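You operate a simulated robot arm through the tools that you are given. There is no shell and no other tool. Be economical: measure what you need, move in short steps, check, and stop when the job is done.

You are at the controls of a simulated robot arm. One attempt, no reset.

TASK
Twist the strands on to HARD, lay the cord and clip it with the violet clip.
Fine: take the clip from the clip bar on the pale table; it goes over the cord beside the tail block; free the tail block last.

Only the result counts: the job must be done as asked and must still hold three seconds after the hand-in. Knocking over, shifting, dropping, spilling or breaking anything else fails it.

THE ROBOT
A 6-joint arm with a two-finger parallel gripper, fixed in place. Base frame: the origin is at the foot of the arm, x ahead of it, y to its left, z up; the work surface is at about z = 788. Lengths are in mm, angles in rad, forces in N, time in s.
With the tool pointing down near the work surface it reaches from about 260 to 680 mm from the base axis. Its first joint turns from -1.152 to 1.152 rad. Payload 2.9 kg.
The TCP is the grasp point between the finger pads, 30 mm short of the fingertips. In the tool frame z runs along the fingers and y along their closing line. The gripper opens to 110 mm. The fingers are 20 mm wide and 10 mm thick; the gripper's body (48 by 112 mm) begins 55 mm behind the TCP.
Orientation is that of the tool frame in the base frame, as [roll, pitch, yaw] about the fixed x, y, z axes, in that order (R = Rz(yaw) Ry(pitch) Rx(roll)). With the fingers straight down and closing along the base's y, the tool's x points along the base's -x, its y along +y and its z along -z.

THE INTERFACE
- The arm moves only by the tool step_arm. Its argument "targets" is one flat list of numbers, 6 for each row, row after row: the shift along the tool's x, y, z in mm, then the turn, a rotation vector about the tool's x, y, z in rad. In form: [tx, ty, tz, rx, ry, rz, tx, ty, tz, rx, ry, rz, ...]. A call has 1 to 20 rows; each row shifts and turns the commanded pose from where the row before left it, along the tool's axes as they then stand. "fingers" is the opening, from 0 (shut) to 1 (fully open), set as the call begins (left out, the last holds). Each row takes 0.2 s and may step no farther than 50 mm and 0.15 rad from the row before; otherwise, or with a gripper value out of range, the whole call is refused. A pose out of reach is approached as far as the arm can. The call stops where the force on the tool passes 90 N (or 10 N more than at its start, if that is more) or the arm is blocked; 0.2 s more then pass. Each finger travels about 108 mm/s and halts on what it meets, pressing with about 42 N; the grip force reading is that of the motor and also rises with nothing between the fingers. The clock runs only during rows and for 0.2 s after the last one: add rows that do not move to give the fingers time. The reply holds the time, the measured pose of the TCP, the force on the tool along the base axes, the opening and the grip force, in the units named above and with some noise, and new pictures: "show" is both (left out), scene, wrist or none.
- Cameras (640 x 400 px; columns grow to the right, rows downward): "scene" is fixed at [71.8, 423.9, 1393.7]; the picture's right is [-0.82, -0.57, 0.00], its down [-0.27, 0.39, -0.88] and it looks along [0.51, -0.72, -0.47] (base axes); focal length 362 px, centre (320, 200). "wrist" rides on the gripper at [-36, 0, -57] in the tool frame; the picture's right is [0.00, -1.00, 0.00], its down [0.97, 0.00, -0.24] and it looks along [0.24, 0.00, 0.97] (tool axes); focal length 218 px, centre (320, 200).
- pixel_to_xyz(camera, pixels): for up to 12 pixels [column, row] of the newest picture of that camera ("zoom" is the newest enlarged one), the place [x, y, z] in the base frame of the surface seen there, good to about 2 mm. The clock stands still meanwhile.
- enlarge(camera, box): a new picture of the part [left, top, right, bottom] of that camera's present view, enlarged. The clock stands still meanwhile.
- job_done(): hands the job in; it is judged then, once.

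Go step by step. Measure first, check grasps and placings, and put right what went wrong. The budget is 80 turns and 120 pictures, counting those below and the enlarged ones. Unless the task says otherwise, let go and move clear before handing in, and close with one line.

The tools are called after "Call:" by a JSON object that holds its "api" and its "payload". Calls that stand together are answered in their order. step_arm: Moves the arm, as the interface text tells. Its arguments: {"type":"object","properties":{"targets":{"type":"array","items":{"type":"number"}},"fingers":{"type":"number"},"show":{"type":"string","enum":["both","scene","wrist","none"]}},"required":["targets"]} The other tools are called the same way: pixel_to_xyz (camera, pixels) gives the place of the surface under pixels of a picture; enlarge (camera, box) takes an enlarged picture of a part of a camera's view; job_done () hands the job in.

At the start:

```text
t: 0.0
position: [386.6, -106.7, 1125.0]
tcp_rot: [3.141, 0.001, 3.141]
force: [0.3, 0.5, 0.3]
finger_gap: 109.9
gripper_force: 0.0
```

scene: 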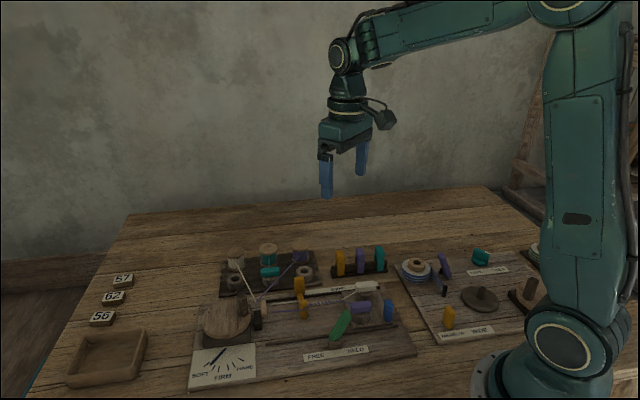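
wrist: 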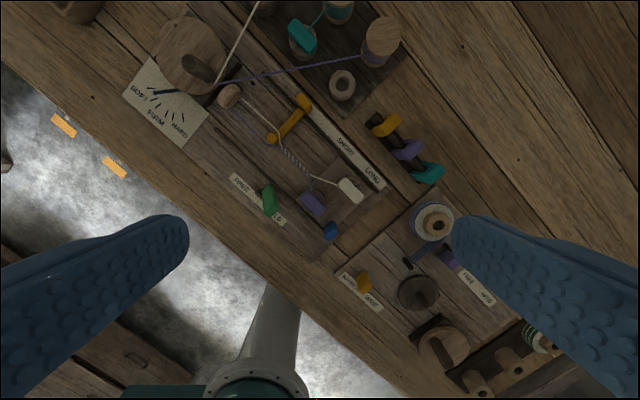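

The pictures show a rope-laying board with a dial (SOFT/FIRM/HARD), levers and a clip bar. I'll enlarge both views to read it.

Call:
{"api": "enlarge", "payload": {"camera": "scene", "box": [180, 230, 420, 390]}}

Call:
{"api": "enlarge", "payload": {"camera": "wrist", "box": [110, 0, 450, 250]}}

Call:
{"api": "enlarge", "payload": {"camera": "scene", "box": [380, 220, 560, 360]}}

```text
2.50 times, centred on (300, 310) of scene
```

zoom: 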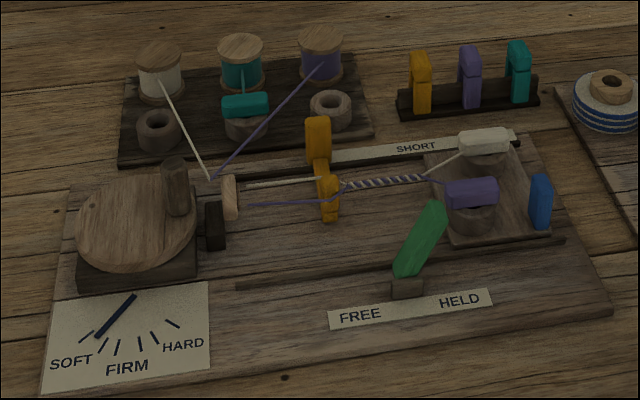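

```text
1.60 times, centred on (280, 125) of wrist
```

zoom: 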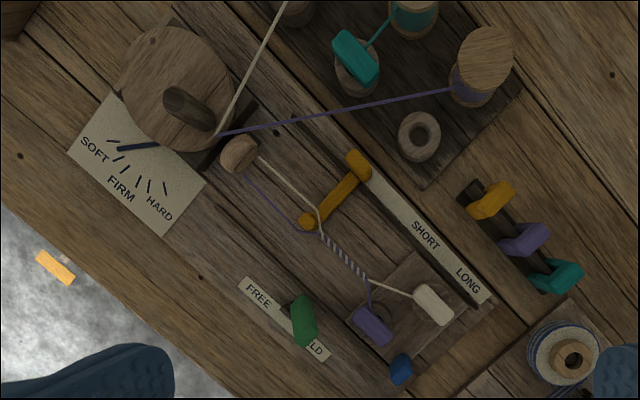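

```text
2.86 times, centred on (470, 290) of scene
```

zoom: 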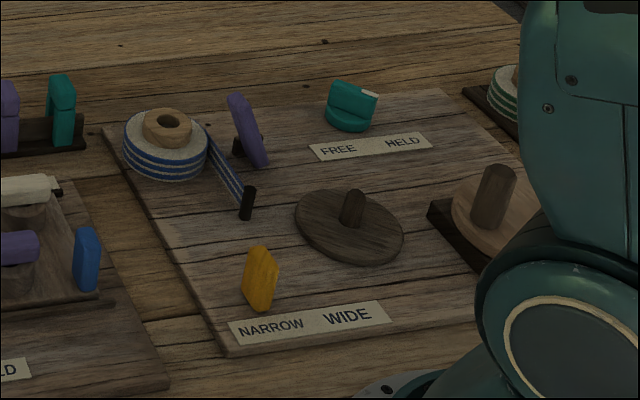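

The board has a crank with a dial, an orange slider, a tail block (with white and violet clamps and a blue knob), and a green FREE/HELD lever. I'll measure the key points.

Call:
{"api": "pixel_to_xyz", "payload": {"camera": "wrist", "pixels": [[190, 60], [196, 68], [228, 95], [303, 102], [272, 138], [270, 190], [268, 212], [350, 190], [312, 204], [330, 231], [407, 149], [386, 124]]}}

Call:
{"api": "pixel_to_xyz", "payload": {"camera": "scene", "pixels": [[246, 294], [230, 312], [299, 278], [303, 300], [343, 311], [332, 337], [388, 303], [356, 249], [340, 252], [378, 247], [340, 270], [361, 290]]}}

Call:
{"api": "pixel_to_xyz", "payload": {"camera": "wrist", "pixels": [[150, 92], [178, 88], [139, 92], [183, 112], [156, 114], [180, 125], [290, 152], [305, 170], [240, 182], [280, 218], [345, 152], [372, 178]]}}

```text
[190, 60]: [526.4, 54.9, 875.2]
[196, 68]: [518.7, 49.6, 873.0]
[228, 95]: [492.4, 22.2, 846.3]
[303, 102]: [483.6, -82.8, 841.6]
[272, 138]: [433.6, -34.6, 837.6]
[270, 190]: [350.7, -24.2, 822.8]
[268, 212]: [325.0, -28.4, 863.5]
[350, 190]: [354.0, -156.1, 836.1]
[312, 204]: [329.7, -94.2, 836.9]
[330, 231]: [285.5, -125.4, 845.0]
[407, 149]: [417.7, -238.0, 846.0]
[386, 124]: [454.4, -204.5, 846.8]
```

```text
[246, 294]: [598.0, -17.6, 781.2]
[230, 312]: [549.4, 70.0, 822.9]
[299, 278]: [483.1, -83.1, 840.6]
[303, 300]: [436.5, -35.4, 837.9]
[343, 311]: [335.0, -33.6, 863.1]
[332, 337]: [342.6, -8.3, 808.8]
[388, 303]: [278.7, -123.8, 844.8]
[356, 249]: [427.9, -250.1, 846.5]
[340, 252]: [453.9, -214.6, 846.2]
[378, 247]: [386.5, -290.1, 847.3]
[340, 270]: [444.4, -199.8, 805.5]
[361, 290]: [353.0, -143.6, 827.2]
```

```text
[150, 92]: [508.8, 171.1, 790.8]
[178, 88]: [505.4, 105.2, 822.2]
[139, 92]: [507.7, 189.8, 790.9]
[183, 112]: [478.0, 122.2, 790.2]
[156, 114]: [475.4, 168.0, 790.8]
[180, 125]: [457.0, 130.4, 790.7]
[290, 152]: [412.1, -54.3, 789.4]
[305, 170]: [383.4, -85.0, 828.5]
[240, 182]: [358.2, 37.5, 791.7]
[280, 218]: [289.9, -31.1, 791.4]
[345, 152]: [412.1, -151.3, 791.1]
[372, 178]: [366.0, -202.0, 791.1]
```

The board is turned about 45° in the base frame. I'll move above it with the tool turned to match, for a closer look.

Call:
{"api": "step_arm", "payload": {"targets": [-10, 25, 20, 0, 0, 0, -10, 25, 20, 0, 0, 0, -10, 25, 20, 0, 0, 0, -10, 25, 20, 0, 0, 0, 0, 0, 0, 0, 0, 0.131, 0, 0, 0, 0, 0, 0.131, 0, 0, 0, 0, 0, 0.131, 0, 0, 0, 0, 0, 0.131, 0, 0, 0, 0, 0, 0.131, 0, 0, 0, 0, 0, 0.131]}}

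```text
t: 2.2
position: [425.8, -5.9, 1046.1]
tcp_rot: [3.14, 0.0, 2.354]
force: [0.7, 0.5, -0.6]
finger_gap: 110.0
gripper_force: 0.0
```

scene: 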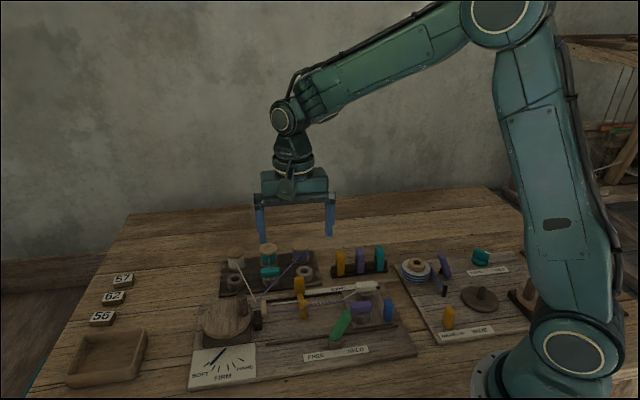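
wrist: 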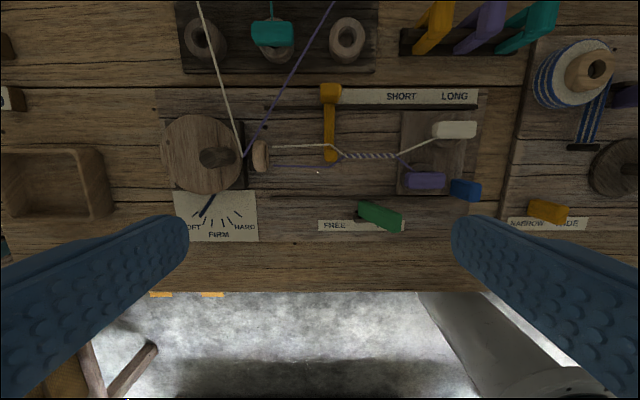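

Call:
{"api": "enlarge", "payload": {"camera": "wrist", "box": [150, 70, 330, 250]}}

Call:
{"api": "enlarge", "payload": {"camera": "wrist", "box": [310, 70, 500, 240]}}

Call:
{"api": "pixel_to_xyz", "payload": {"camera": "wrist", "pixels": [[164, 155], [240, 155], [200, 116], [202, 192], [212, 157], [208, 210], [224, 218], [235, 220], [200, 160], [328, 140], [380, 155], [440, 160]]}}

```text
2.22 times, centred on (240, 160) of wrist
```

zoom: 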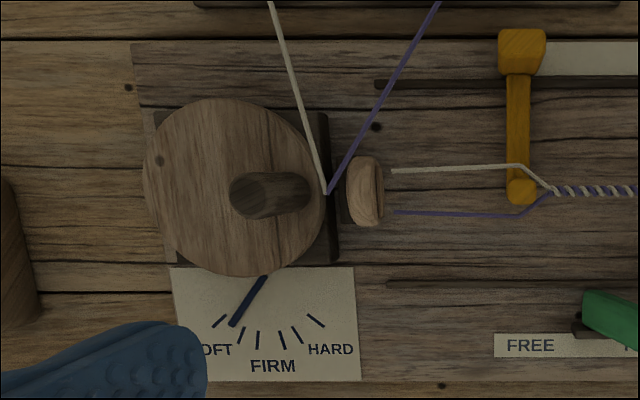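

```text
2.35 times, centred on (405, 155) of wrist
```

zoom: 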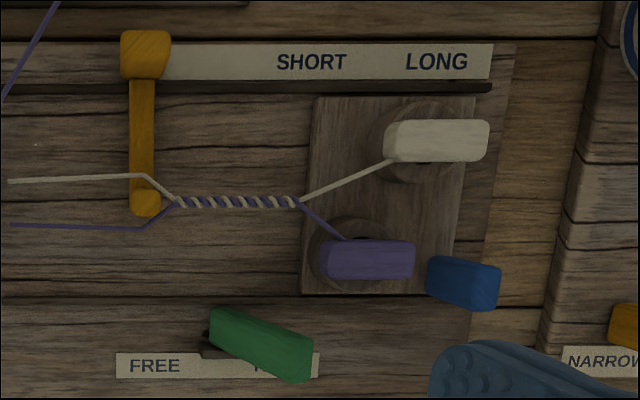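

```text
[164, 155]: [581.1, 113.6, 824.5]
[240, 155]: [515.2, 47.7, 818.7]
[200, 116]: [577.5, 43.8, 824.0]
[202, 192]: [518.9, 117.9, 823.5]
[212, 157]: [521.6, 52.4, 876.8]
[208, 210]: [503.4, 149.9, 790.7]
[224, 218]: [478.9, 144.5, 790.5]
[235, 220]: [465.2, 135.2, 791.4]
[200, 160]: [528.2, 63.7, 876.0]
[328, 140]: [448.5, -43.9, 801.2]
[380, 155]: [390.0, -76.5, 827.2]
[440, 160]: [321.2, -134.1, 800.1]
```

The dial pointer sits in the SOFT band between ticks 1 and 2, so HARD is between ticks 5 and 6. The crank disc centre is near (548, 81) and its peg near (527, 60). I'll check the strand heights before cranking near them.

Call:
{"api": "pixel_to_xyz", "payload": {"camera": "wrist", "pixels": [[199, 4], [213, 50], [224, 88], [242, 153], [248, 152], [334, 4], [290, 80], [206, 158], [222, 156], [261, 155], [272, 147], [330, 92]]}}

Call:
{"api": "enlarge", "payload": {"camera": "scene", "box": [200, 230, 290, 350]}}

Call:
{"api": "enlarge", "payload": {"camera": "scene", "box": [280, 240, 400, 360]}}

```text
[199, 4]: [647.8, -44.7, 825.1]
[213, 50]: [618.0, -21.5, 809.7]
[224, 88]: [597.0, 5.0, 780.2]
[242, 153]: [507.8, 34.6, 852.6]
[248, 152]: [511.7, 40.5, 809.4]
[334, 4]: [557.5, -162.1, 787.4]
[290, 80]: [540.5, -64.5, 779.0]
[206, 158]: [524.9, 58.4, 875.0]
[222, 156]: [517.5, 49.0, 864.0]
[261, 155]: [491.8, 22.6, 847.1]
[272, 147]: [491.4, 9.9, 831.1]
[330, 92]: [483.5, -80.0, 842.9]
```

```text
3.33 times, centred on (245, 290) of scene
```

zoom: 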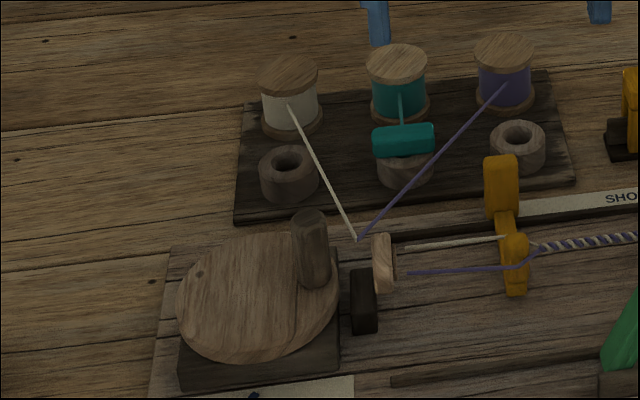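

```text
3.33 times, centred on (340, 300) of scene
```

zoom: 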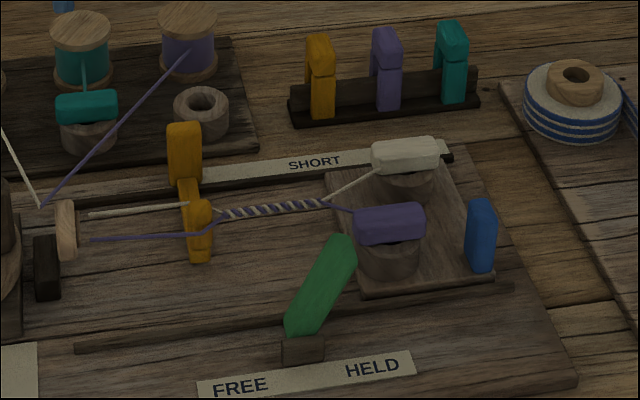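

The strand ends are near (505, 35, 850), about 60 mm from the crank axis, so a narrow grip fits. I'll go above the peg, turn so the fingers close along x, and set the gap to about 38 mm.

Call:
{"api": "step_arm", "payload": {"targets": [-6.2, 29.2, 21.5, 0, 0, 0, -6.2, 29.2, 21.5, 0, 0, 0, -6.2, 29.2, 21.5, 0, 0, 0, -6.1, 29.1, 21.5, 0, 0, 0, 0, 0, 0, 0, 0, 0.131, 0, 0, 0, 0, 0, 0.131, 0, 0, 0, 0, 0, 0.131, 0, 0, 0, 0, 0, 0.131, 0, 0, 0, 0, 0, 0.131, 0, 0, 0, 0, 0, 0.131], "fingers": 0.35}}

```text
t: 4.4
position: [527.2, 58.0, 959.7]
tcp_rot: [-3.141, -0.001, 1.567]
force: [0.0, -0.3, 0.3]
finger_gap: 38.2
gripper_force: 0.1
```

scene: 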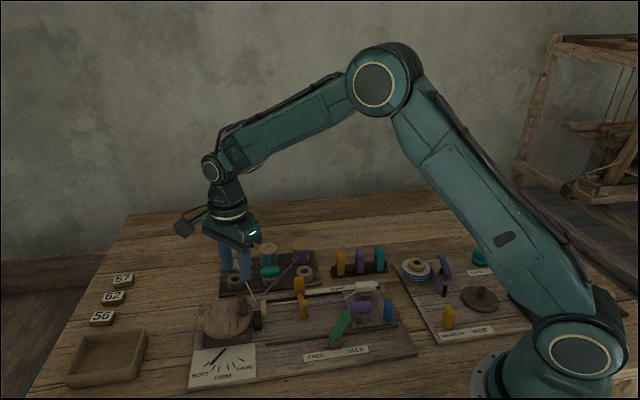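
wrist: 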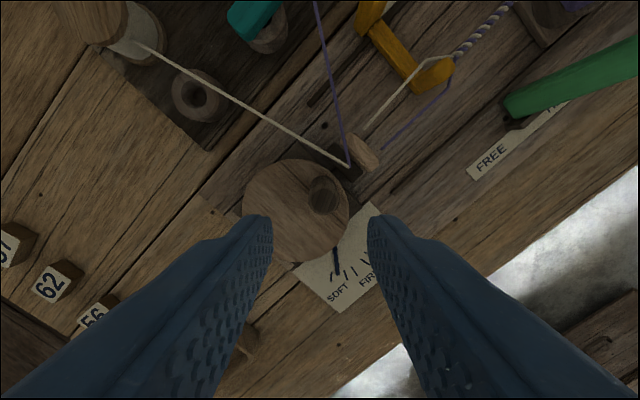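

The peg top shows at about (325, 193). I'll measure it.

Call:
{"api": "pixel_to_xyz", "payload": {"camera": "wrist", "pixels": [[325, 203], [325, 195], [313, 200], [338, 200], [325, 211], [324, 182], [245, 210], [348, 210], [295, 160], [290, 262]]}}

Call:
{"api": "enlarge", "payload": {"camera": "wrist", "box": [230, 130, 400, 300]}}

```text
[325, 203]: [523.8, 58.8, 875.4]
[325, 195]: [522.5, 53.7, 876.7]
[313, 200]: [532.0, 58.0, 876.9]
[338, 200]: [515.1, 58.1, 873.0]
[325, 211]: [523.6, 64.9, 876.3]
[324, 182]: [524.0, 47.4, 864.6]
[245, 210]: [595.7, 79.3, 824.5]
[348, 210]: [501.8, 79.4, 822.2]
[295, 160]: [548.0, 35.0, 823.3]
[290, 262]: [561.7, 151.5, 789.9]
```

```text
2.35 times, centred on (315, 215) of wrist
```

zoom: 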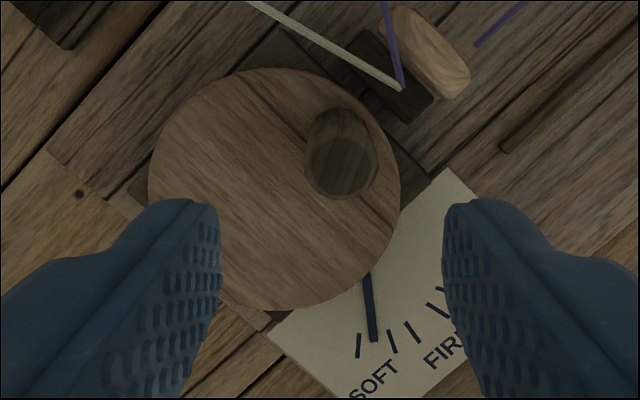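

The peg centre is (524.5, 58), top at z 876, and the crank axis is (548.5, 81), giving a radius of about 33. I'll descend and close on the peg.

Call:
{"api": "step_arm", "payload": {"targets": [0, -2.5, 30, 0, 0, 0, 0, 0, 34, 0, 0, 0, 0, 0, 33, 0, 0, 0], "show": "none"}}

Call:
{"api": "step_arm", "payload": {"targets": [0, 0, 0, 0, 0, 0, 0, 0, 0, 0, 0, 0], "fingers": 0}}

```text
t: 5.2
position: [522.7, 60.1, 862.2]
tcp_rot: [-3.141, 0.001, 1.568]
force: [-0.4, 0.1, -0.2]
finger_gap: 38.5
gripper_force: 0.2
```

```text
t: 5.8
position: [523.0, 60.5, 861.1]
tcp_rot: [3.14, 0.0, 1.571]
force: [5.4, 6.2, -4.9]
finger_gap: 21.0
gripper_force: 45.2
```

scene: 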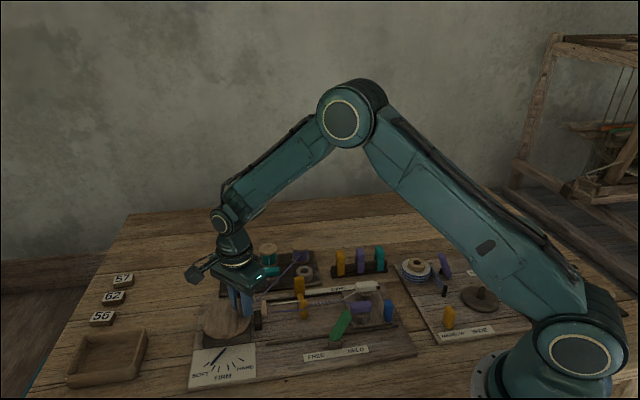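
wrist: 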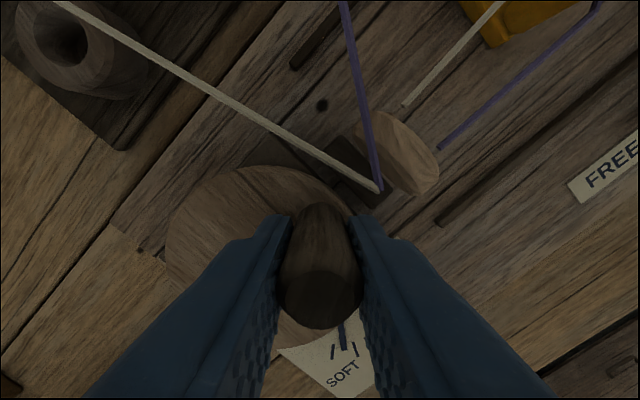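

The peg is gripped, with a gap of 21 mm. I'll try 60° clockwise and watch the dial for direction and ratio.

Call:
{"api": "step_arm", "payload": {"targets": [7.4, -4.9, 0, 0, 0, 0, 8.42, -2.82, 0, 0, 0, 0, 8.86, -0.54, 0, 0, 0, 0, 8.7, 1.77, 0, 0, 0, 0], "show": "wrist"}}

Call:
{"api": "enlarge", "payload": {"camera": "scene", "box": [180, 290, 270, 390]}}

```text
t: 6.8
position: [516.1, 93.5, 861.6]
tcp_rot: [-3.137, 0.0, 1.57]
force: [-22.9, 4.8, 5.7]
finger_gap: 20.8
gripper_force: 45.3
```

wrist: 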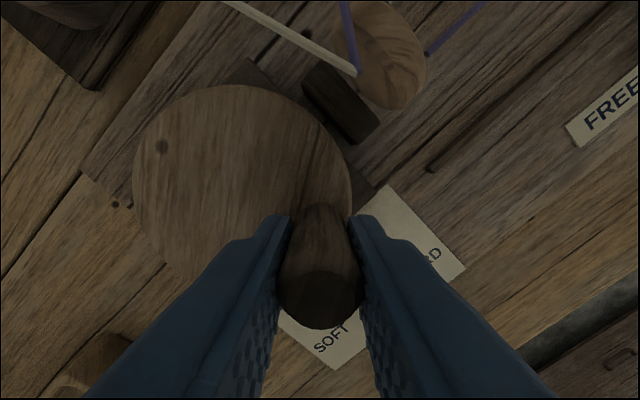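

```text
4.00 times, centred on (225, 340) of scene
```

zoom: 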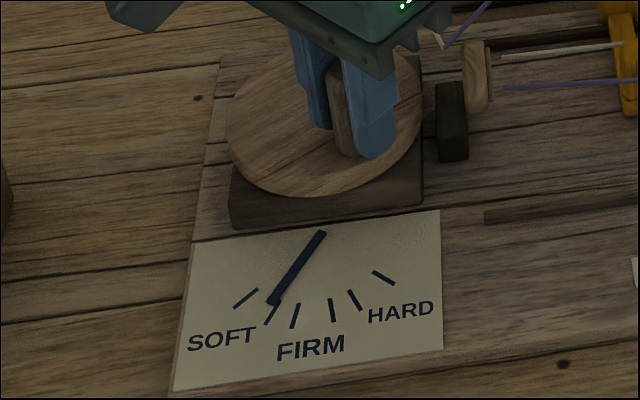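

The pointer moved toward tick 2, so clockwise tightens at roughly 8° per 60°. I'll continue with another half turn.

Call:
{"api": "step_arm", "payload": {"targets": [7.94, 3.96, 0, 0, 0, 0, 6.65, 5.88, 0, 0, 0, 0, 4.9, 7.4, 0, 0, 0, 0, 2.82, 8.42, 0, 0, 0, 0, 0.54, 8.86, 0, 0, 0, 0, -1.77, 8.7, 0, 0, 0, 0, -3.96, 7.94, 0, 0, 0, 0, -5.88, 6.65, 0, 0, 0, 0, -7.4, 4.9, 0, 0, 0, 0, -8.42, 2.82, 0, 0, 0, 0, -8.86, 0.54, 0, 0, 0, 0, -8.7, -1.77, 0, 0, 0, 0], "show": "wrist"}}

Call:
{"api": "enlarge", "payload": {"camera": "scene", "box": [180, 290, 270, 390]}}

```text
t: 9.4
position: [583.5, 67.9, 862.1]
tcp_rot: [-3.138, 0.001, 1.567]
force: [3.2, -2.2, -5.4]
finger_gap: 21.1
gripper_force: 45.3
```

wrist: 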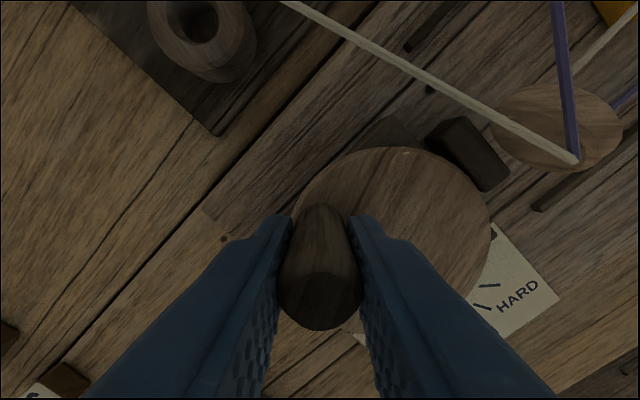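

```text
4.00 times, centred on (225, 340) of scene
```

zoom: 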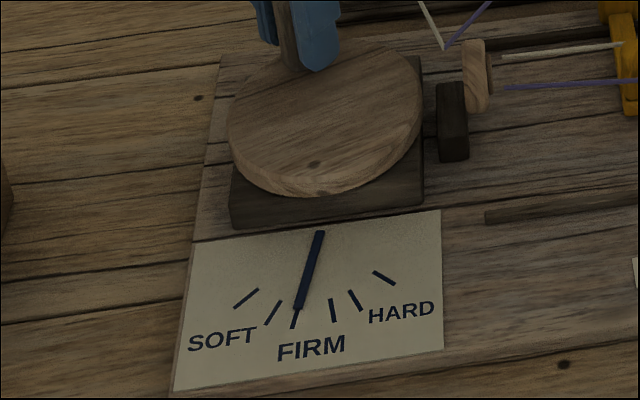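

The pointer is now at tick 3, with the gain about 0.1° per degree. I'll crank another 270° and check.

Call:
{"api": "step_arm", "payload": {"targets": [-7.94, -3.96, 0, 0, 0, 0, -6.65, -5.88, 0, 0, 0, 0, -4.9, -7.4, 0, 0, 0, 0, -2.82, -8.42, 0, 0, 0, 0, -0.54, -8.86, 0, 0, 0, 0, 1.77, -8.7, 0, 0, 0, 0, 3.96, -7.94, 0, 0, 0, 0, 5.88, -6.65, 0, 0, 0, 0, 7.4, -4.9, 0, 0, 0, 0, 8.42, -2.82, 0, 0, 0, 0, 8.86, -0.54, 0, 0, 0, 0, 8.7, 1.77, 0, 0, 0, 0, 7.94, 3.96, 0, 0, 0, 0, 6.65, 5.88, 0, 0, 0, 0, 4.9, 7.4, 0, 0, 0, 0, 2.82, 8.42, 0, 0, 0, 0, 0.54, 8.86, 0, 0, 0, 0, -1.77, 8.7, 0, 0, 0, 0], "show": "wrist"}}

Call:
{"api": "enlarge", "payload": {"camera": "scene", "box": [180, 290, 270, 390]}}

```text
t: 13.2
position: [563.5, 118.5, 861.8]
tcp_rot: [3.135, -0.005, 1.577]
force: [12.3, 29.4, -9.4]
finger_gap: 21.1
gripper_force: 44.5
```

wrist: 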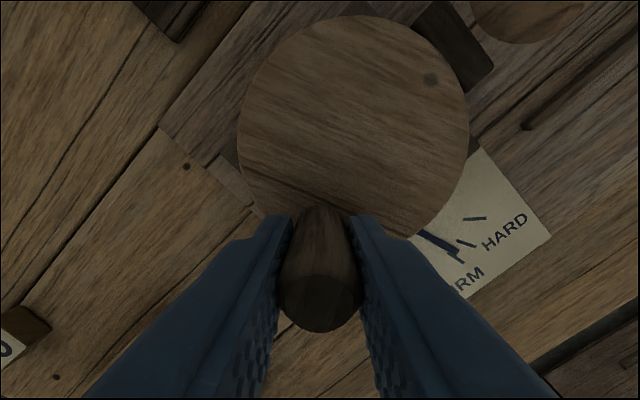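

```text
4.00 times, centred on (225, 340) of scene
```

zoom: 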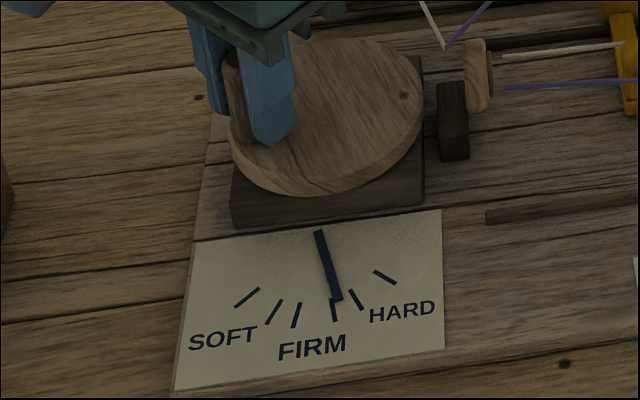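

The pointer is just past tick 4, with about 25° left. I'll crank another 180° and check.

Call:
{"api": "step_arm", "payload": {"targets": [-3.96, 7.94, 0, 0, 0, 0, -5.88, 6.65, 0, 0, 0, 0, -7.4, 4.9, 0, 0, 0, 0, -8.42, 2.82, 0, 0, 0, 0, -8.86, 0.54, 0, 0, 0, 0, -8.7, -1.77, 0, 0, 0, 0, -7.94, -3.96, 0, 0, 0, 0, -6.65, -5.88, 0, 0, 0, 0, -4.9, -7.4, 0, 0, 0, 0, -2.82, -8.42, 0, 0, 0, 0, -0.54, -8.86, 0, 0, 0, 0, 1.77, -8.7, 0, 0, 0, 0], "show": "wrist"}}

Call:
{"api": "enlarge", "payload": {"camera": "scene", "box": [180, 290, 270, 390]}}

```text
t: 15.8
position: [539.1, 50.9, 862.6]
tcp_rot: [3.141, -0.003, 1.571]
force: [5.9, 16.9, -9.8]
finger_gap: 21.3
gripper_force: 45.1
```

wrist: 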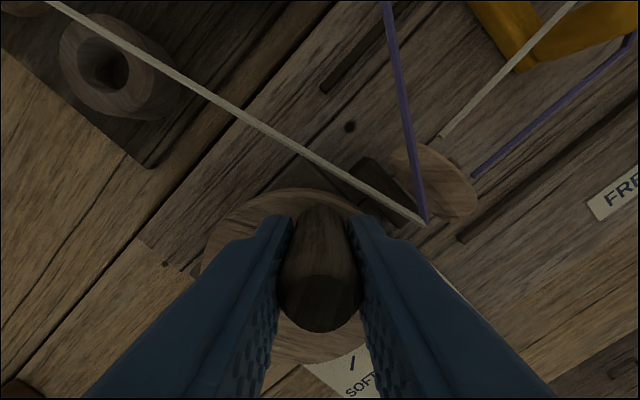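

```text
4.00 times, centred on (225, 340) of scene
```

zoom: 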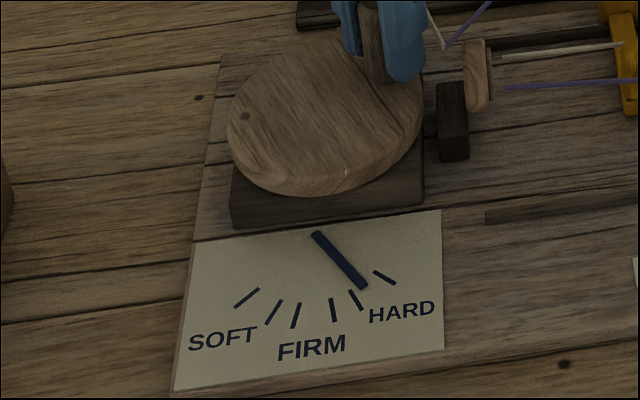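

The pointer sits between ticks 5 and 6, in HARD. I'll release, lift, and check that it stays.

Call:
{"api": "step_arm", "payload": {"targets": [0, 0, 0, 0, 0, 0, 0, 0, 0, 0, 0, 0], "fingers": 0.33, "show": "none"}}

Call:
{"api": "step_arm", "payload": {"targets": [0, 0, -30, 0, 0, 0, 0, 0, -40, 0, 0, 0, 0, 0, -40, 0, 0, 0, 0, 0, -20, 0, 0, 0]}}

Call:
{"api": "enlarge", "payload": {"camera": "scene", "box": [180, 250, 400, 390]}}

```text
t: 16.4
position: [538.8, 46.9, 863.1]
tcp_rot: [3.14, 0.001, 1.566]
force: [-0.2, 0.2, 0.8]
finger_gap: 36.3
gripper_force: 0.1
```

```text
t: 17.4
position: [537.7, 46.7, 993.3]
tcp_rot: [3.141, -0.001, 1.57]
force: [-0.6, -0.3, 0.1]
finger_gap: 36.0
gripper_force: 0.0
```

scene: 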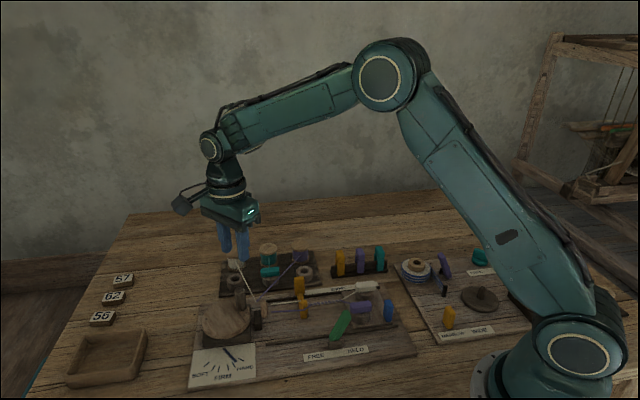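
wrist: 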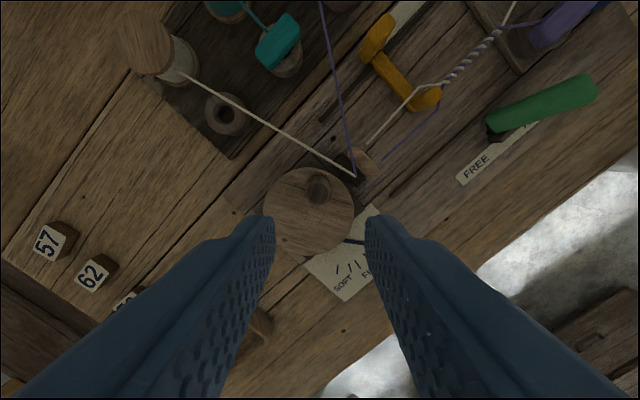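

```text
2.86 times, centred on (290, 320) of scene
```

zoom: 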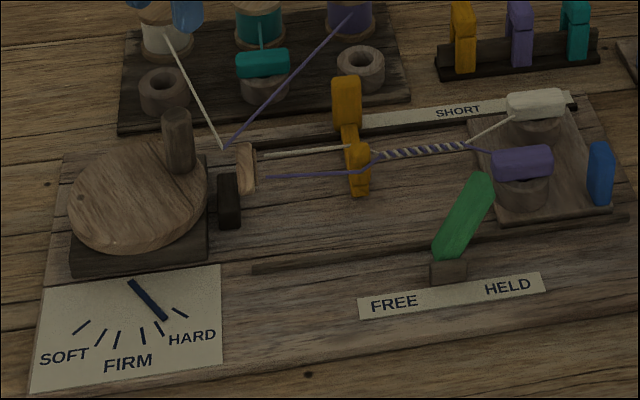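

The dial holds at HARD. Next is the orange top on the rail, block near (483, -82, 842). I'll go to its tail side with closed fingers to push it toward the head.

Call:
{"api": "step_arm", "payload": {"targets": [-38.7, -20.2, 15, 0, 0, 0, -38.7, -20.2, 15, 0, 0, 0, -38.7, -20.2, 15, 0, 0, 0, -38.7, -20.2, 15, 0, 0, 0, 0, 0, 0, 0, 0, -0.131, 0, 0, 0, 0, 0, -0.131, 0, 0, 0, 0, 0, -0.131, 0, 0, 0, 0, 0, -0.131, 0, 0, 0, 0, 0, -0.131, 0, 0, 0, 0, 0, -0.131]}}

Call:
{"api": "enlarge", "payload": {"camera": "wrist", "box": [160, 60, 480, 260]}}

```text
t: 19.6
position: [458.6, -108.1, 932.5]
tcp_rot: [3.141, -0.001, 2.358]
force: [0.5, 0.1, 0.1]
finger_gap: 36.6
gripper_force: 0.1
```

scene: 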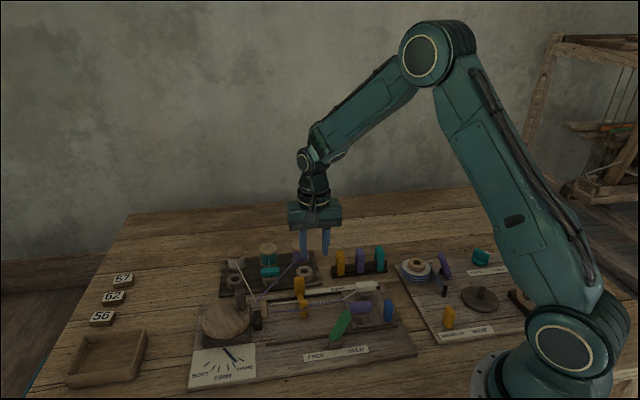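
wrist: 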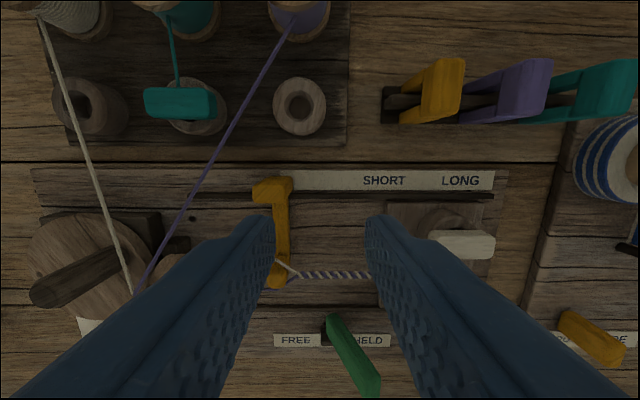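

```text
2.00 times, centred on (320, 160) of wrist
```

zoom: 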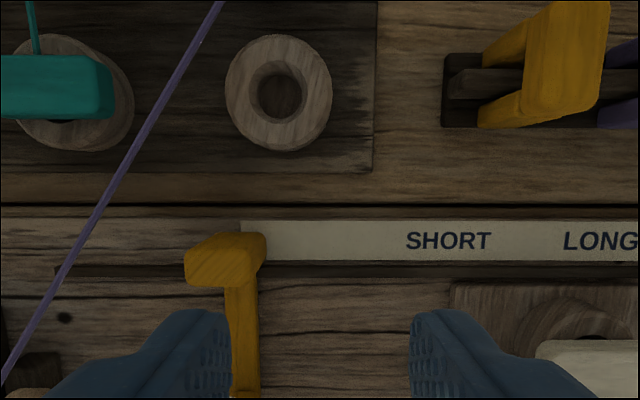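

The clips are inverted U's straddling a bar parallel to the cord. I'll measure the slider block, strip and clips from here.

Call:
{"api": "pixel_to_xyz", "payload": {"camera": "wrist", "pixels": [[256, 186], [272, 187], [289, 184], [274, 180], [288, 198], [275, 270], [444, 90], [530, 88], [520, 72], [525, 108], [400, 106], [188, 194]]}}

```text
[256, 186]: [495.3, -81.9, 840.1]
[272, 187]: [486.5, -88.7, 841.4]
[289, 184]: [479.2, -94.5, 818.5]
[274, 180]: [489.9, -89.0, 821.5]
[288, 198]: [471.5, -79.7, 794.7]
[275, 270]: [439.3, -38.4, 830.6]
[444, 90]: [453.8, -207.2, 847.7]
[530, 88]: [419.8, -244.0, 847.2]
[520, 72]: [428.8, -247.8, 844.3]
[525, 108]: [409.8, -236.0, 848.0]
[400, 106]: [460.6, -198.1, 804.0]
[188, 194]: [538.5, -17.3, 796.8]
```

The block spans about 20 mm along the rail, and the TCP is 34 mm on its tail side. I'll close the fingers and descend.

Call:
{"api": "step_arm", "payload": {"targets": [0, 0, 0, 0, 0, 0, 0, 0, 33, 0, 0, 0, 0, 0, 33, 0, 0, 0, 0, 0, 32, 0, 0, 0], "fingers": 0, "show": "scene"}}

Call:
{"api": "enlarge", "payload": {"camera": "scene", "box": [240, 240, 400, 340]}}

```text
t: 20.6
position: [459.2, -107.1, 833.9]
tcp_rot: [3.141, 0.001, 2.355]
force: [-0.1, 0.9, 0.7]
finger_gap: 0.0
gripper_force: 38.5
```

scene: 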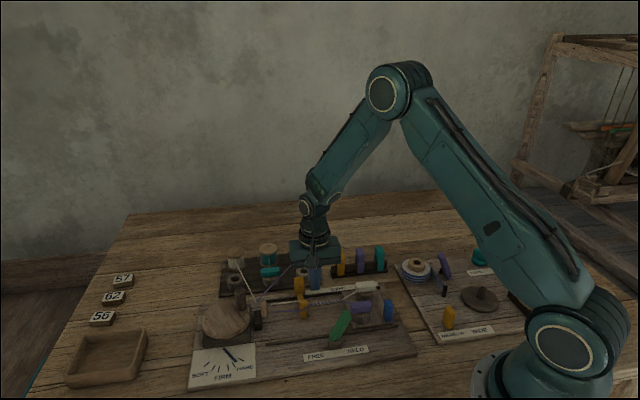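

```text
4.00 times, centred on (320, 290) of scene
```

zoom: 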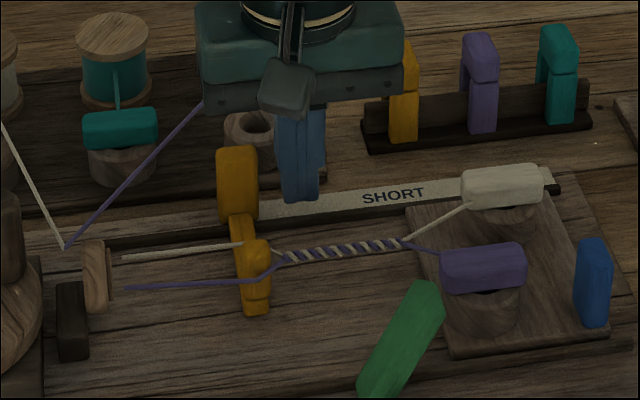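

The fingers are beside the block. I'll push 28 mm toward the head and see what the cord does.

Call:
{"api": "step_arm", "payload": {"targets": [0, 7, 0, 0, 0, 0, 0, 7, 0, 0, 0, 0, 0, 7, 0, 0, 0, 0, 0, 7, 0, 0, 0, 0], "show": "wrist"}}

Call:
{"api": "enlarge", "payload": {"camera": "scene", "box": [220, 240, 400, 360]}}

```text
t: 21.6
position: [478.2, -86.9, 834.6]
tcp_rot: [3.141, 0.0, 2.354]
force: [-0.7, -1.3, 0.4]
finger_gap: 0.0
gripper_force: 38.0
```

wrist: 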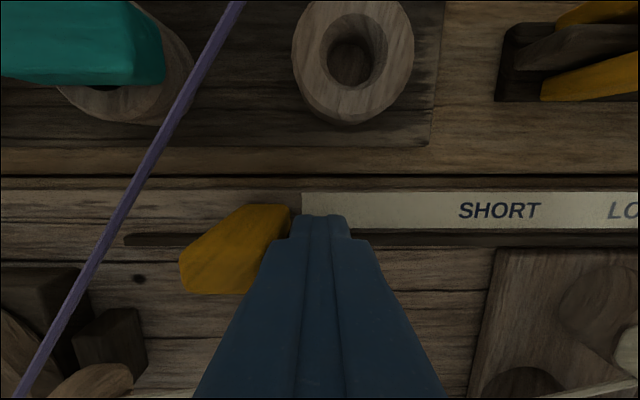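

```text
3.33 times, centred on (310, 300) of scene
```

zoom: 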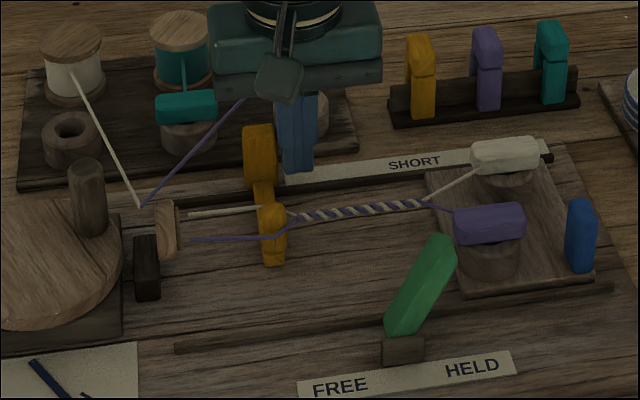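

The top slides freely and the laid section grows behind it, so this is the right direction. I'll push on by 21 mm.

Call:
{"api": "step_arm", "payload": {"targets": [0, 7, 0, 0, 0, 0, 0, 7, 0, 0, 0, 0, 0, 7, 0, 0, 0, 0], "show": "none"}}

Call:
{"api": "enlarge", "payload": {"camera": "scene", "box": [180, 250, 400, 390]}}

```text
t: 22.4
position: [492.7, -72.5, 833.0]
tcp_rot: [3.141, 0.002, 2.356]
force: [-0.2, -0.3, 0.5]
finger_gap: 0.0
gripper_force: 37.7
```

```text
2.86 times, centred on (290, 320) of scene
```

zoom: 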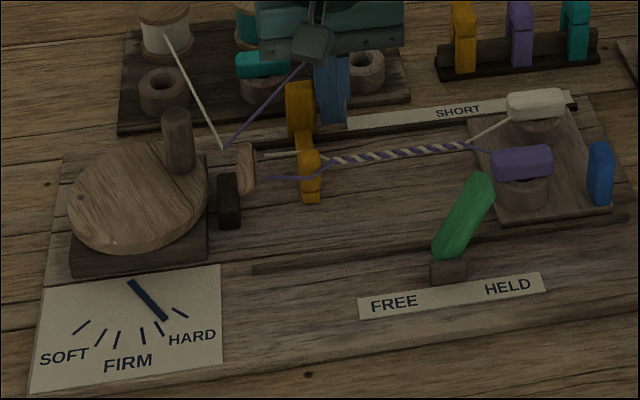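

About 18 mm remains before the head. I'll push on in small steps and watch the force.

Call:
{"api": "step_arm", "payload": {"targets": [0, 5, 0, 0, 0, 0, 0, 5, 0, 0, 0, 0], "show": "none"}}

Call:
{"api": "enlarge", "payload": {"camera": "scene", "box": [230, 260, 390, 360]}}

```text
t: 23.0
position: [499.1, -64.4, 833.3]
tcp_rot: [-3.141, -0.001, 2.355]
force: [-0.6, -0.8, -0.3]
finger_gap: 0.0
gripper_force: 37.2
```

```text
4.00 times, centred on (310, 310) of scene
```

zoom: 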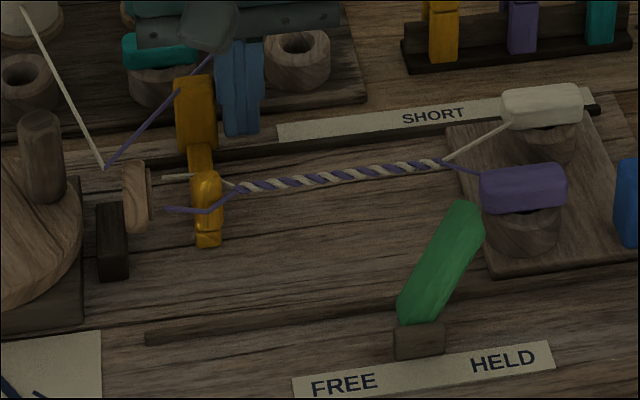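

The force is still nil and a gap remains. I'll continue with small steps.

Call:
{"api": "step_arm", "payload": {"targets": [0, 4, 0, 0, 0, 0, 0, 4, 0, 0, 0, 0], "show": "none"}}

Call:
{"api": "enlarge", "payload": {"camera": "scene", "box": [230, 260, 390, 360]}}

```text
t: 23.6
position: [505.8, -58.1, 834.0]
tcp_rot: [-3.14, 0.001, 2.358]
force: [-0.6, -2.1, 0.0]
finger_gap: 0.0
gripper_force: 37.9
```

```text
4.00 times, centred on (310, 310) of scene
```

zoom: 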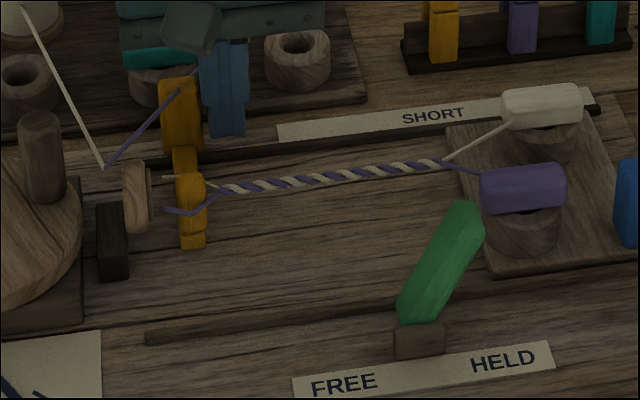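

The top is still moving freely. I'll push another 8 mm.

Call:
{"api": "step_arm", "payload": {"targets": [0, 4, 0, 0, 0, 0, 0, 4, 0, 0, 0, 0], "show": "none"}}

Call:
{"api": "enlarge", "payload": {"camera": "scene", "box": [230, 260, 390, 360]}}

```text
t: 24.2
position: [510.4, -52.9, 833.3]
tcp_rot: [-3.141, 0.0, 2.355]
force: [-0.6, -0.9, 0.1]
finger_gap: 0.0
gripper_force: 37.8
```

```text
4.00 times, centred on (310, 310) of scene
```

zoom: 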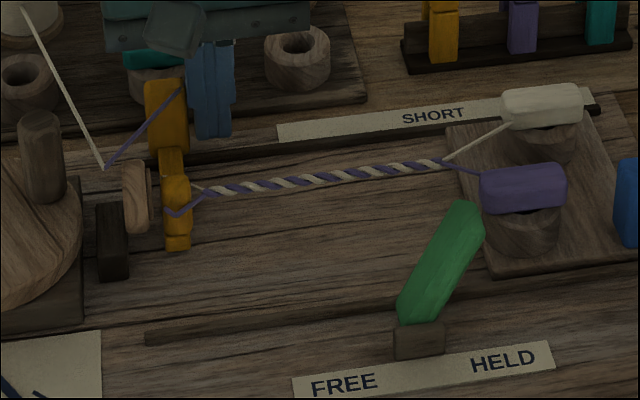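

The unlaid strands are nearly used up. I'll push another 6 mm.

Call:
{"api": "step_arm", "payload": {"targets": [0, 3, 0, 0, 0, 0, 0, 3, 0, 0, 0, 0], "show": "none"}}

Call:
{"api": "enlarge", "payload": {"camera": "scene", "box": [230, 260, 390, 360]}}

```text
t: 24.8
position: [514.1, -49.1, 834.2]
tcp_rot: [-3.14, -0.001, 2.351]
force: [-2.3, -2.7, 2.1]
finger_gap: 0.0
gripper_force: 37.7
```

```text
4.00 times, centred on (310, 310) of scene
```

zoom: 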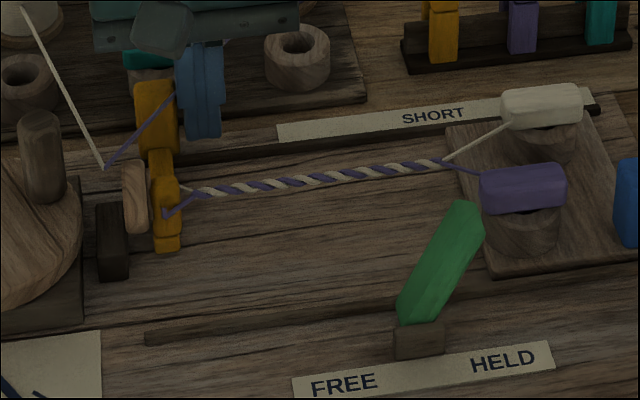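

Call:
{"api": "step_arm", "payload": {"targets": [0, 2, 0, 0, 0, 0, 0, 2, 0, 0, 0, 0], "show": "none"}}

Call:
{"api": "enlarge", "payload": {"camera": "scene", "box": [230, 260, 390, 360]}}

```text
t: 25.4
position: [514.9, -49.0, 834.3]
tcp_rot: [-3.135, -0.003, 2.348]
force: [-26.1, -22.3, 14.3]
finger_gap: 0.0
gripper_force: 37.6
```

```text
4.00 times, centred on (310, 310) of scene
```

zoom: 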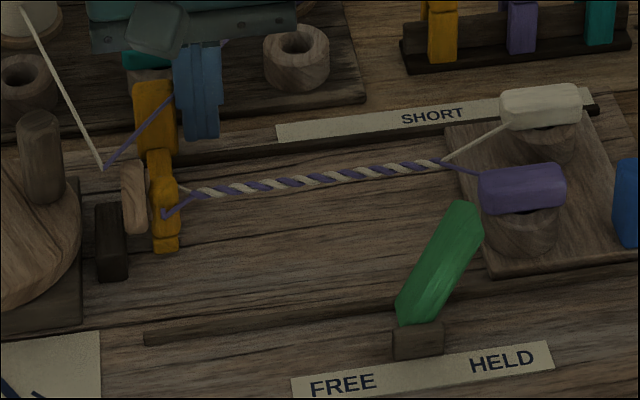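

The force rose to about 37 N, so this is the end stop: the cord is laid to the head. I'll back off, rise, and head over the violet clip.

Call:
{"api": "step_arm", "payload": {"targets": [0, -10, 0, 0, 0, 0, 0, -6, 0, 0, 0, 0, 0, 0, -40, 0, 0, 0, 0, 0, -40, 0, 0, 0, 0, 0, -40, 0, 0, 0, -13.6, -37.2, 0, 0, 0, 0, -13.6, -37.2, 0, 0, 0, 0, -13.6, -37.2, 0, 0, 0, 0, -13.6, -37.2, 0, 0, 0, 0, -13.6, -37.2, 0, 0, 0, 0]}}

Call:
{"api": "enlarge", "payload": {"camera": "scene", "box": [180, 250, 400, 390]}}

```text
t: 27.6
position: [423.3, -241.1, 954.7]
tcp_rot: [3.142, 0.0, 2.357]
force: [0.0, 0.0, -0.5]
finger_gap: 0.0
gripper_force: 38.0
```

scene: 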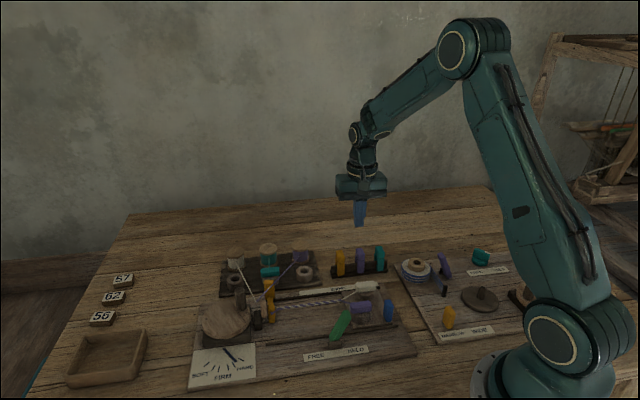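
wrist: 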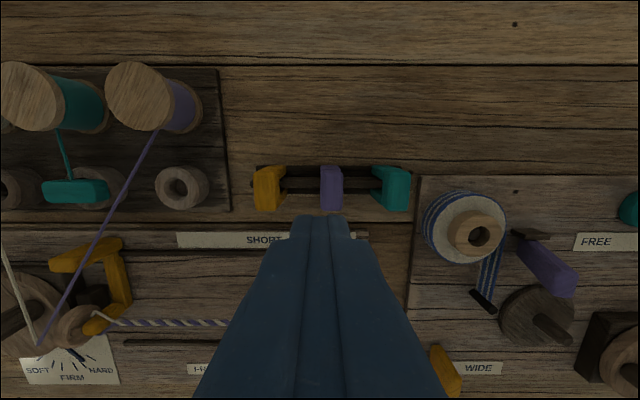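

```text
2.86 times, centred on (290, 320) of scene
```

zoom: 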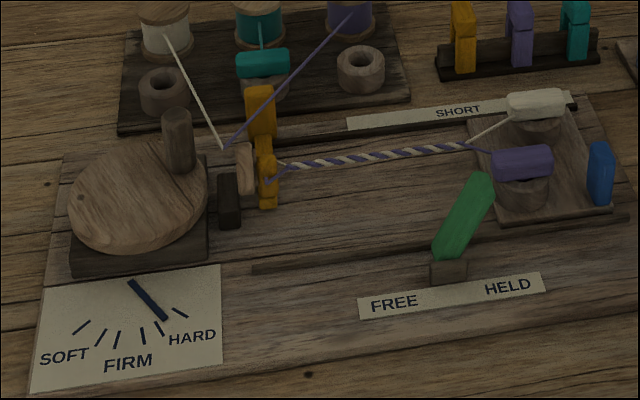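

The top stayed at the head and the dial still reads HARD. I'll measure the violet clip at about (331, 190).

Call:
{"api": "enlarge", "payload": {"camera": "wrist", "box": [240, 140, 420, 230]}}

Call:
{"api": "pixel_to_xyz", "payload": {"camera": "wrist", "pixels": [[331, 204], [331, 190], [331, 176], [322, 195], [341, 195], [322, 206], [341, 206], [331, 168], [300, 184], [268, 195], [392, 195], [300, 170]]}}

```text
3.56 times, centred on (330, 185) of wrist
```

zoom: 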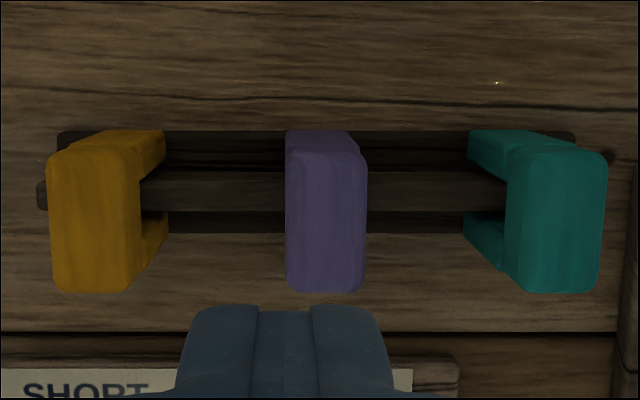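

```text
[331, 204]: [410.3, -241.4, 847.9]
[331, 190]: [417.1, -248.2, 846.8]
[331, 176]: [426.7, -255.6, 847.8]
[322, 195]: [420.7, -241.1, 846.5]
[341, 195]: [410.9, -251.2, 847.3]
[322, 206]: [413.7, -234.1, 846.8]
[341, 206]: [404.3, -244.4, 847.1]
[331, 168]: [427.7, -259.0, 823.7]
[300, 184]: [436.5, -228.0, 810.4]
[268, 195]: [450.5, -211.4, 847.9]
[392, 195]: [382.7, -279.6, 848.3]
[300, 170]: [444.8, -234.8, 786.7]
```

The clip's top centre is (416.5, -248, 847), it is about 17 mm thick, and the bar ridge top is z 810. I'll shift 9.7 mm, open to 40 mm and descend to TCP z 845.

Call:
{"api": "step_arm", "payload": {"targets": [0, -9.7, 0, 0, 0, 0, 0, 0, 20, 0, 0, 0, 0, 0, 30, 0, 0, 0], "fingers": 0.36, "show": "wrist"}}

```text
t: 28.4
position: [417.0, -243.8, 905.1]
tcp_rot: [-3.14, 0.0, 2.357]
force: [1.0, -1.2, 0.1]
finger_gap: 39.6
gripper_force: 0.0
```

wrist: 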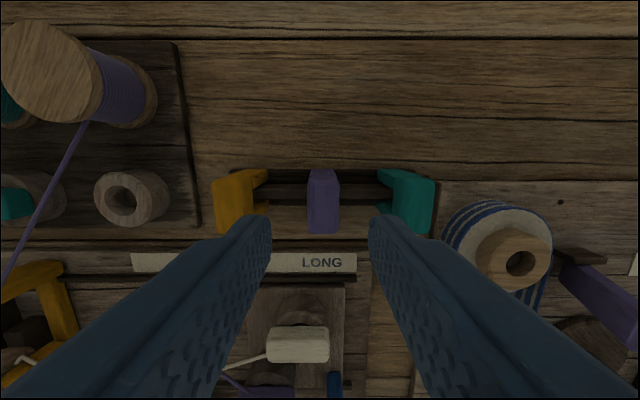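

The clip is centred between the fingers. I'll verify its position once more.

Call:
{"api": "pixel_to_xyz", "payload": {"camera": "wrist", "pixels": [[323, 186], [323, 208], [323, 228], [310, 210], [338, 210], [280, 205], [275, 184], [340, 290]]}}

Call:
{"api": "enlarge", "payload": {"camera": "wrist", "box": [230, 150, 420, 250]}}

```text
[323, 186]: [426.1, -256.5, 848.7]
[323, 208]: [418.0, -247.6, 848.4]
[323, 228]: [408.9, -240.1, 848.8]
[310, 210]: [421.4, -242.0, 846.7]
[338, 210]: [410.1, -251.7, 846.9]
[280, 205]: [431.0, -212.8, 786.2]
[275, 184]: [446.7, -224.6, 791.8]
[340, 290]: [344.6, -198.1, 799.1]
```

```text
3.37 times, centred on (325, 200) of wrist
```

zoom: 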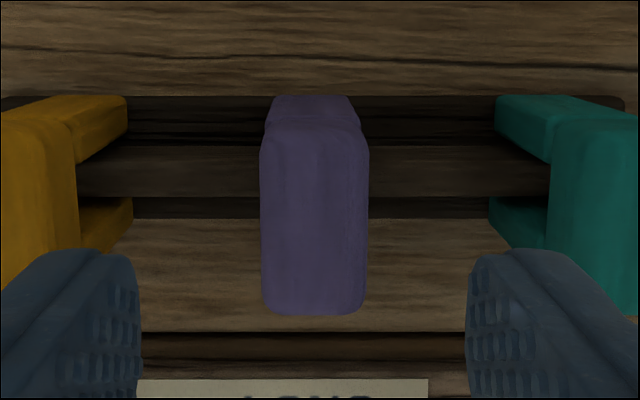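

It's well aligned. I'll descend to z 845 and close.

Call:
{"api": "step_arm", "payload": {"targets": [-1.5, -0.5, 30, 0, 0, 0, 0, 0, 30, 0, 0, 0], "show": "none"}}

Call:
{"api": "step_arm", "payload": {"targets": [0, 0, 0, 0, 0, 0, 0, 0, 0, 0, 0, 0], "fingers": 0}}

```text
t: 29.0
position: [416.4, -244.5, 844.3]
tcp_rot: [3.141, 0.001, 2.355]
force: [-0.8, -0.3, -0.7]
finger_gap: 39.5
gripper_force: 0.0
```

```text
t: 29.6
position: [415.5, -244.2, 845.9]
tcp_rot: [3.141, -0.001, 2.355]
force: [0.1, -0.3, 0.3]
finger_gap: 16.8
gripper_force: 41.9
```

scene: 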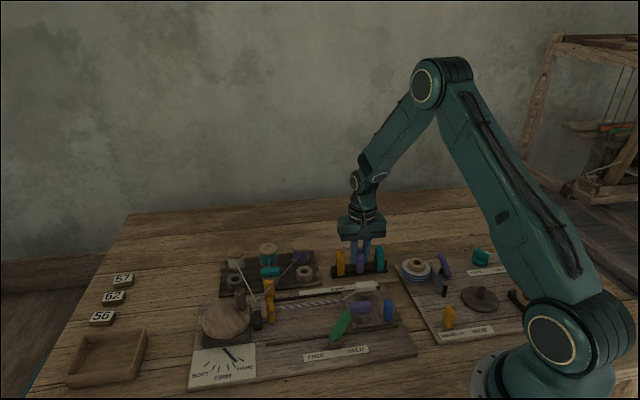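
wrist: 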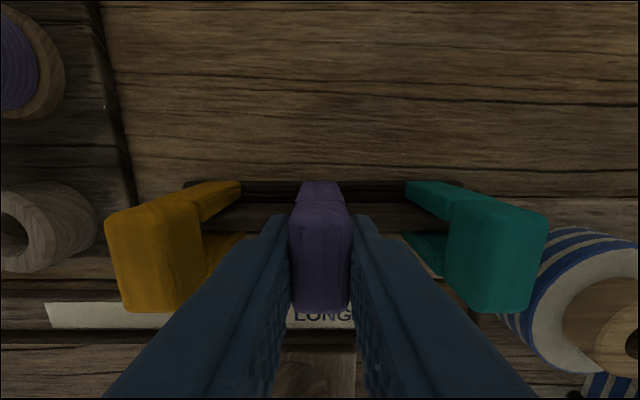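

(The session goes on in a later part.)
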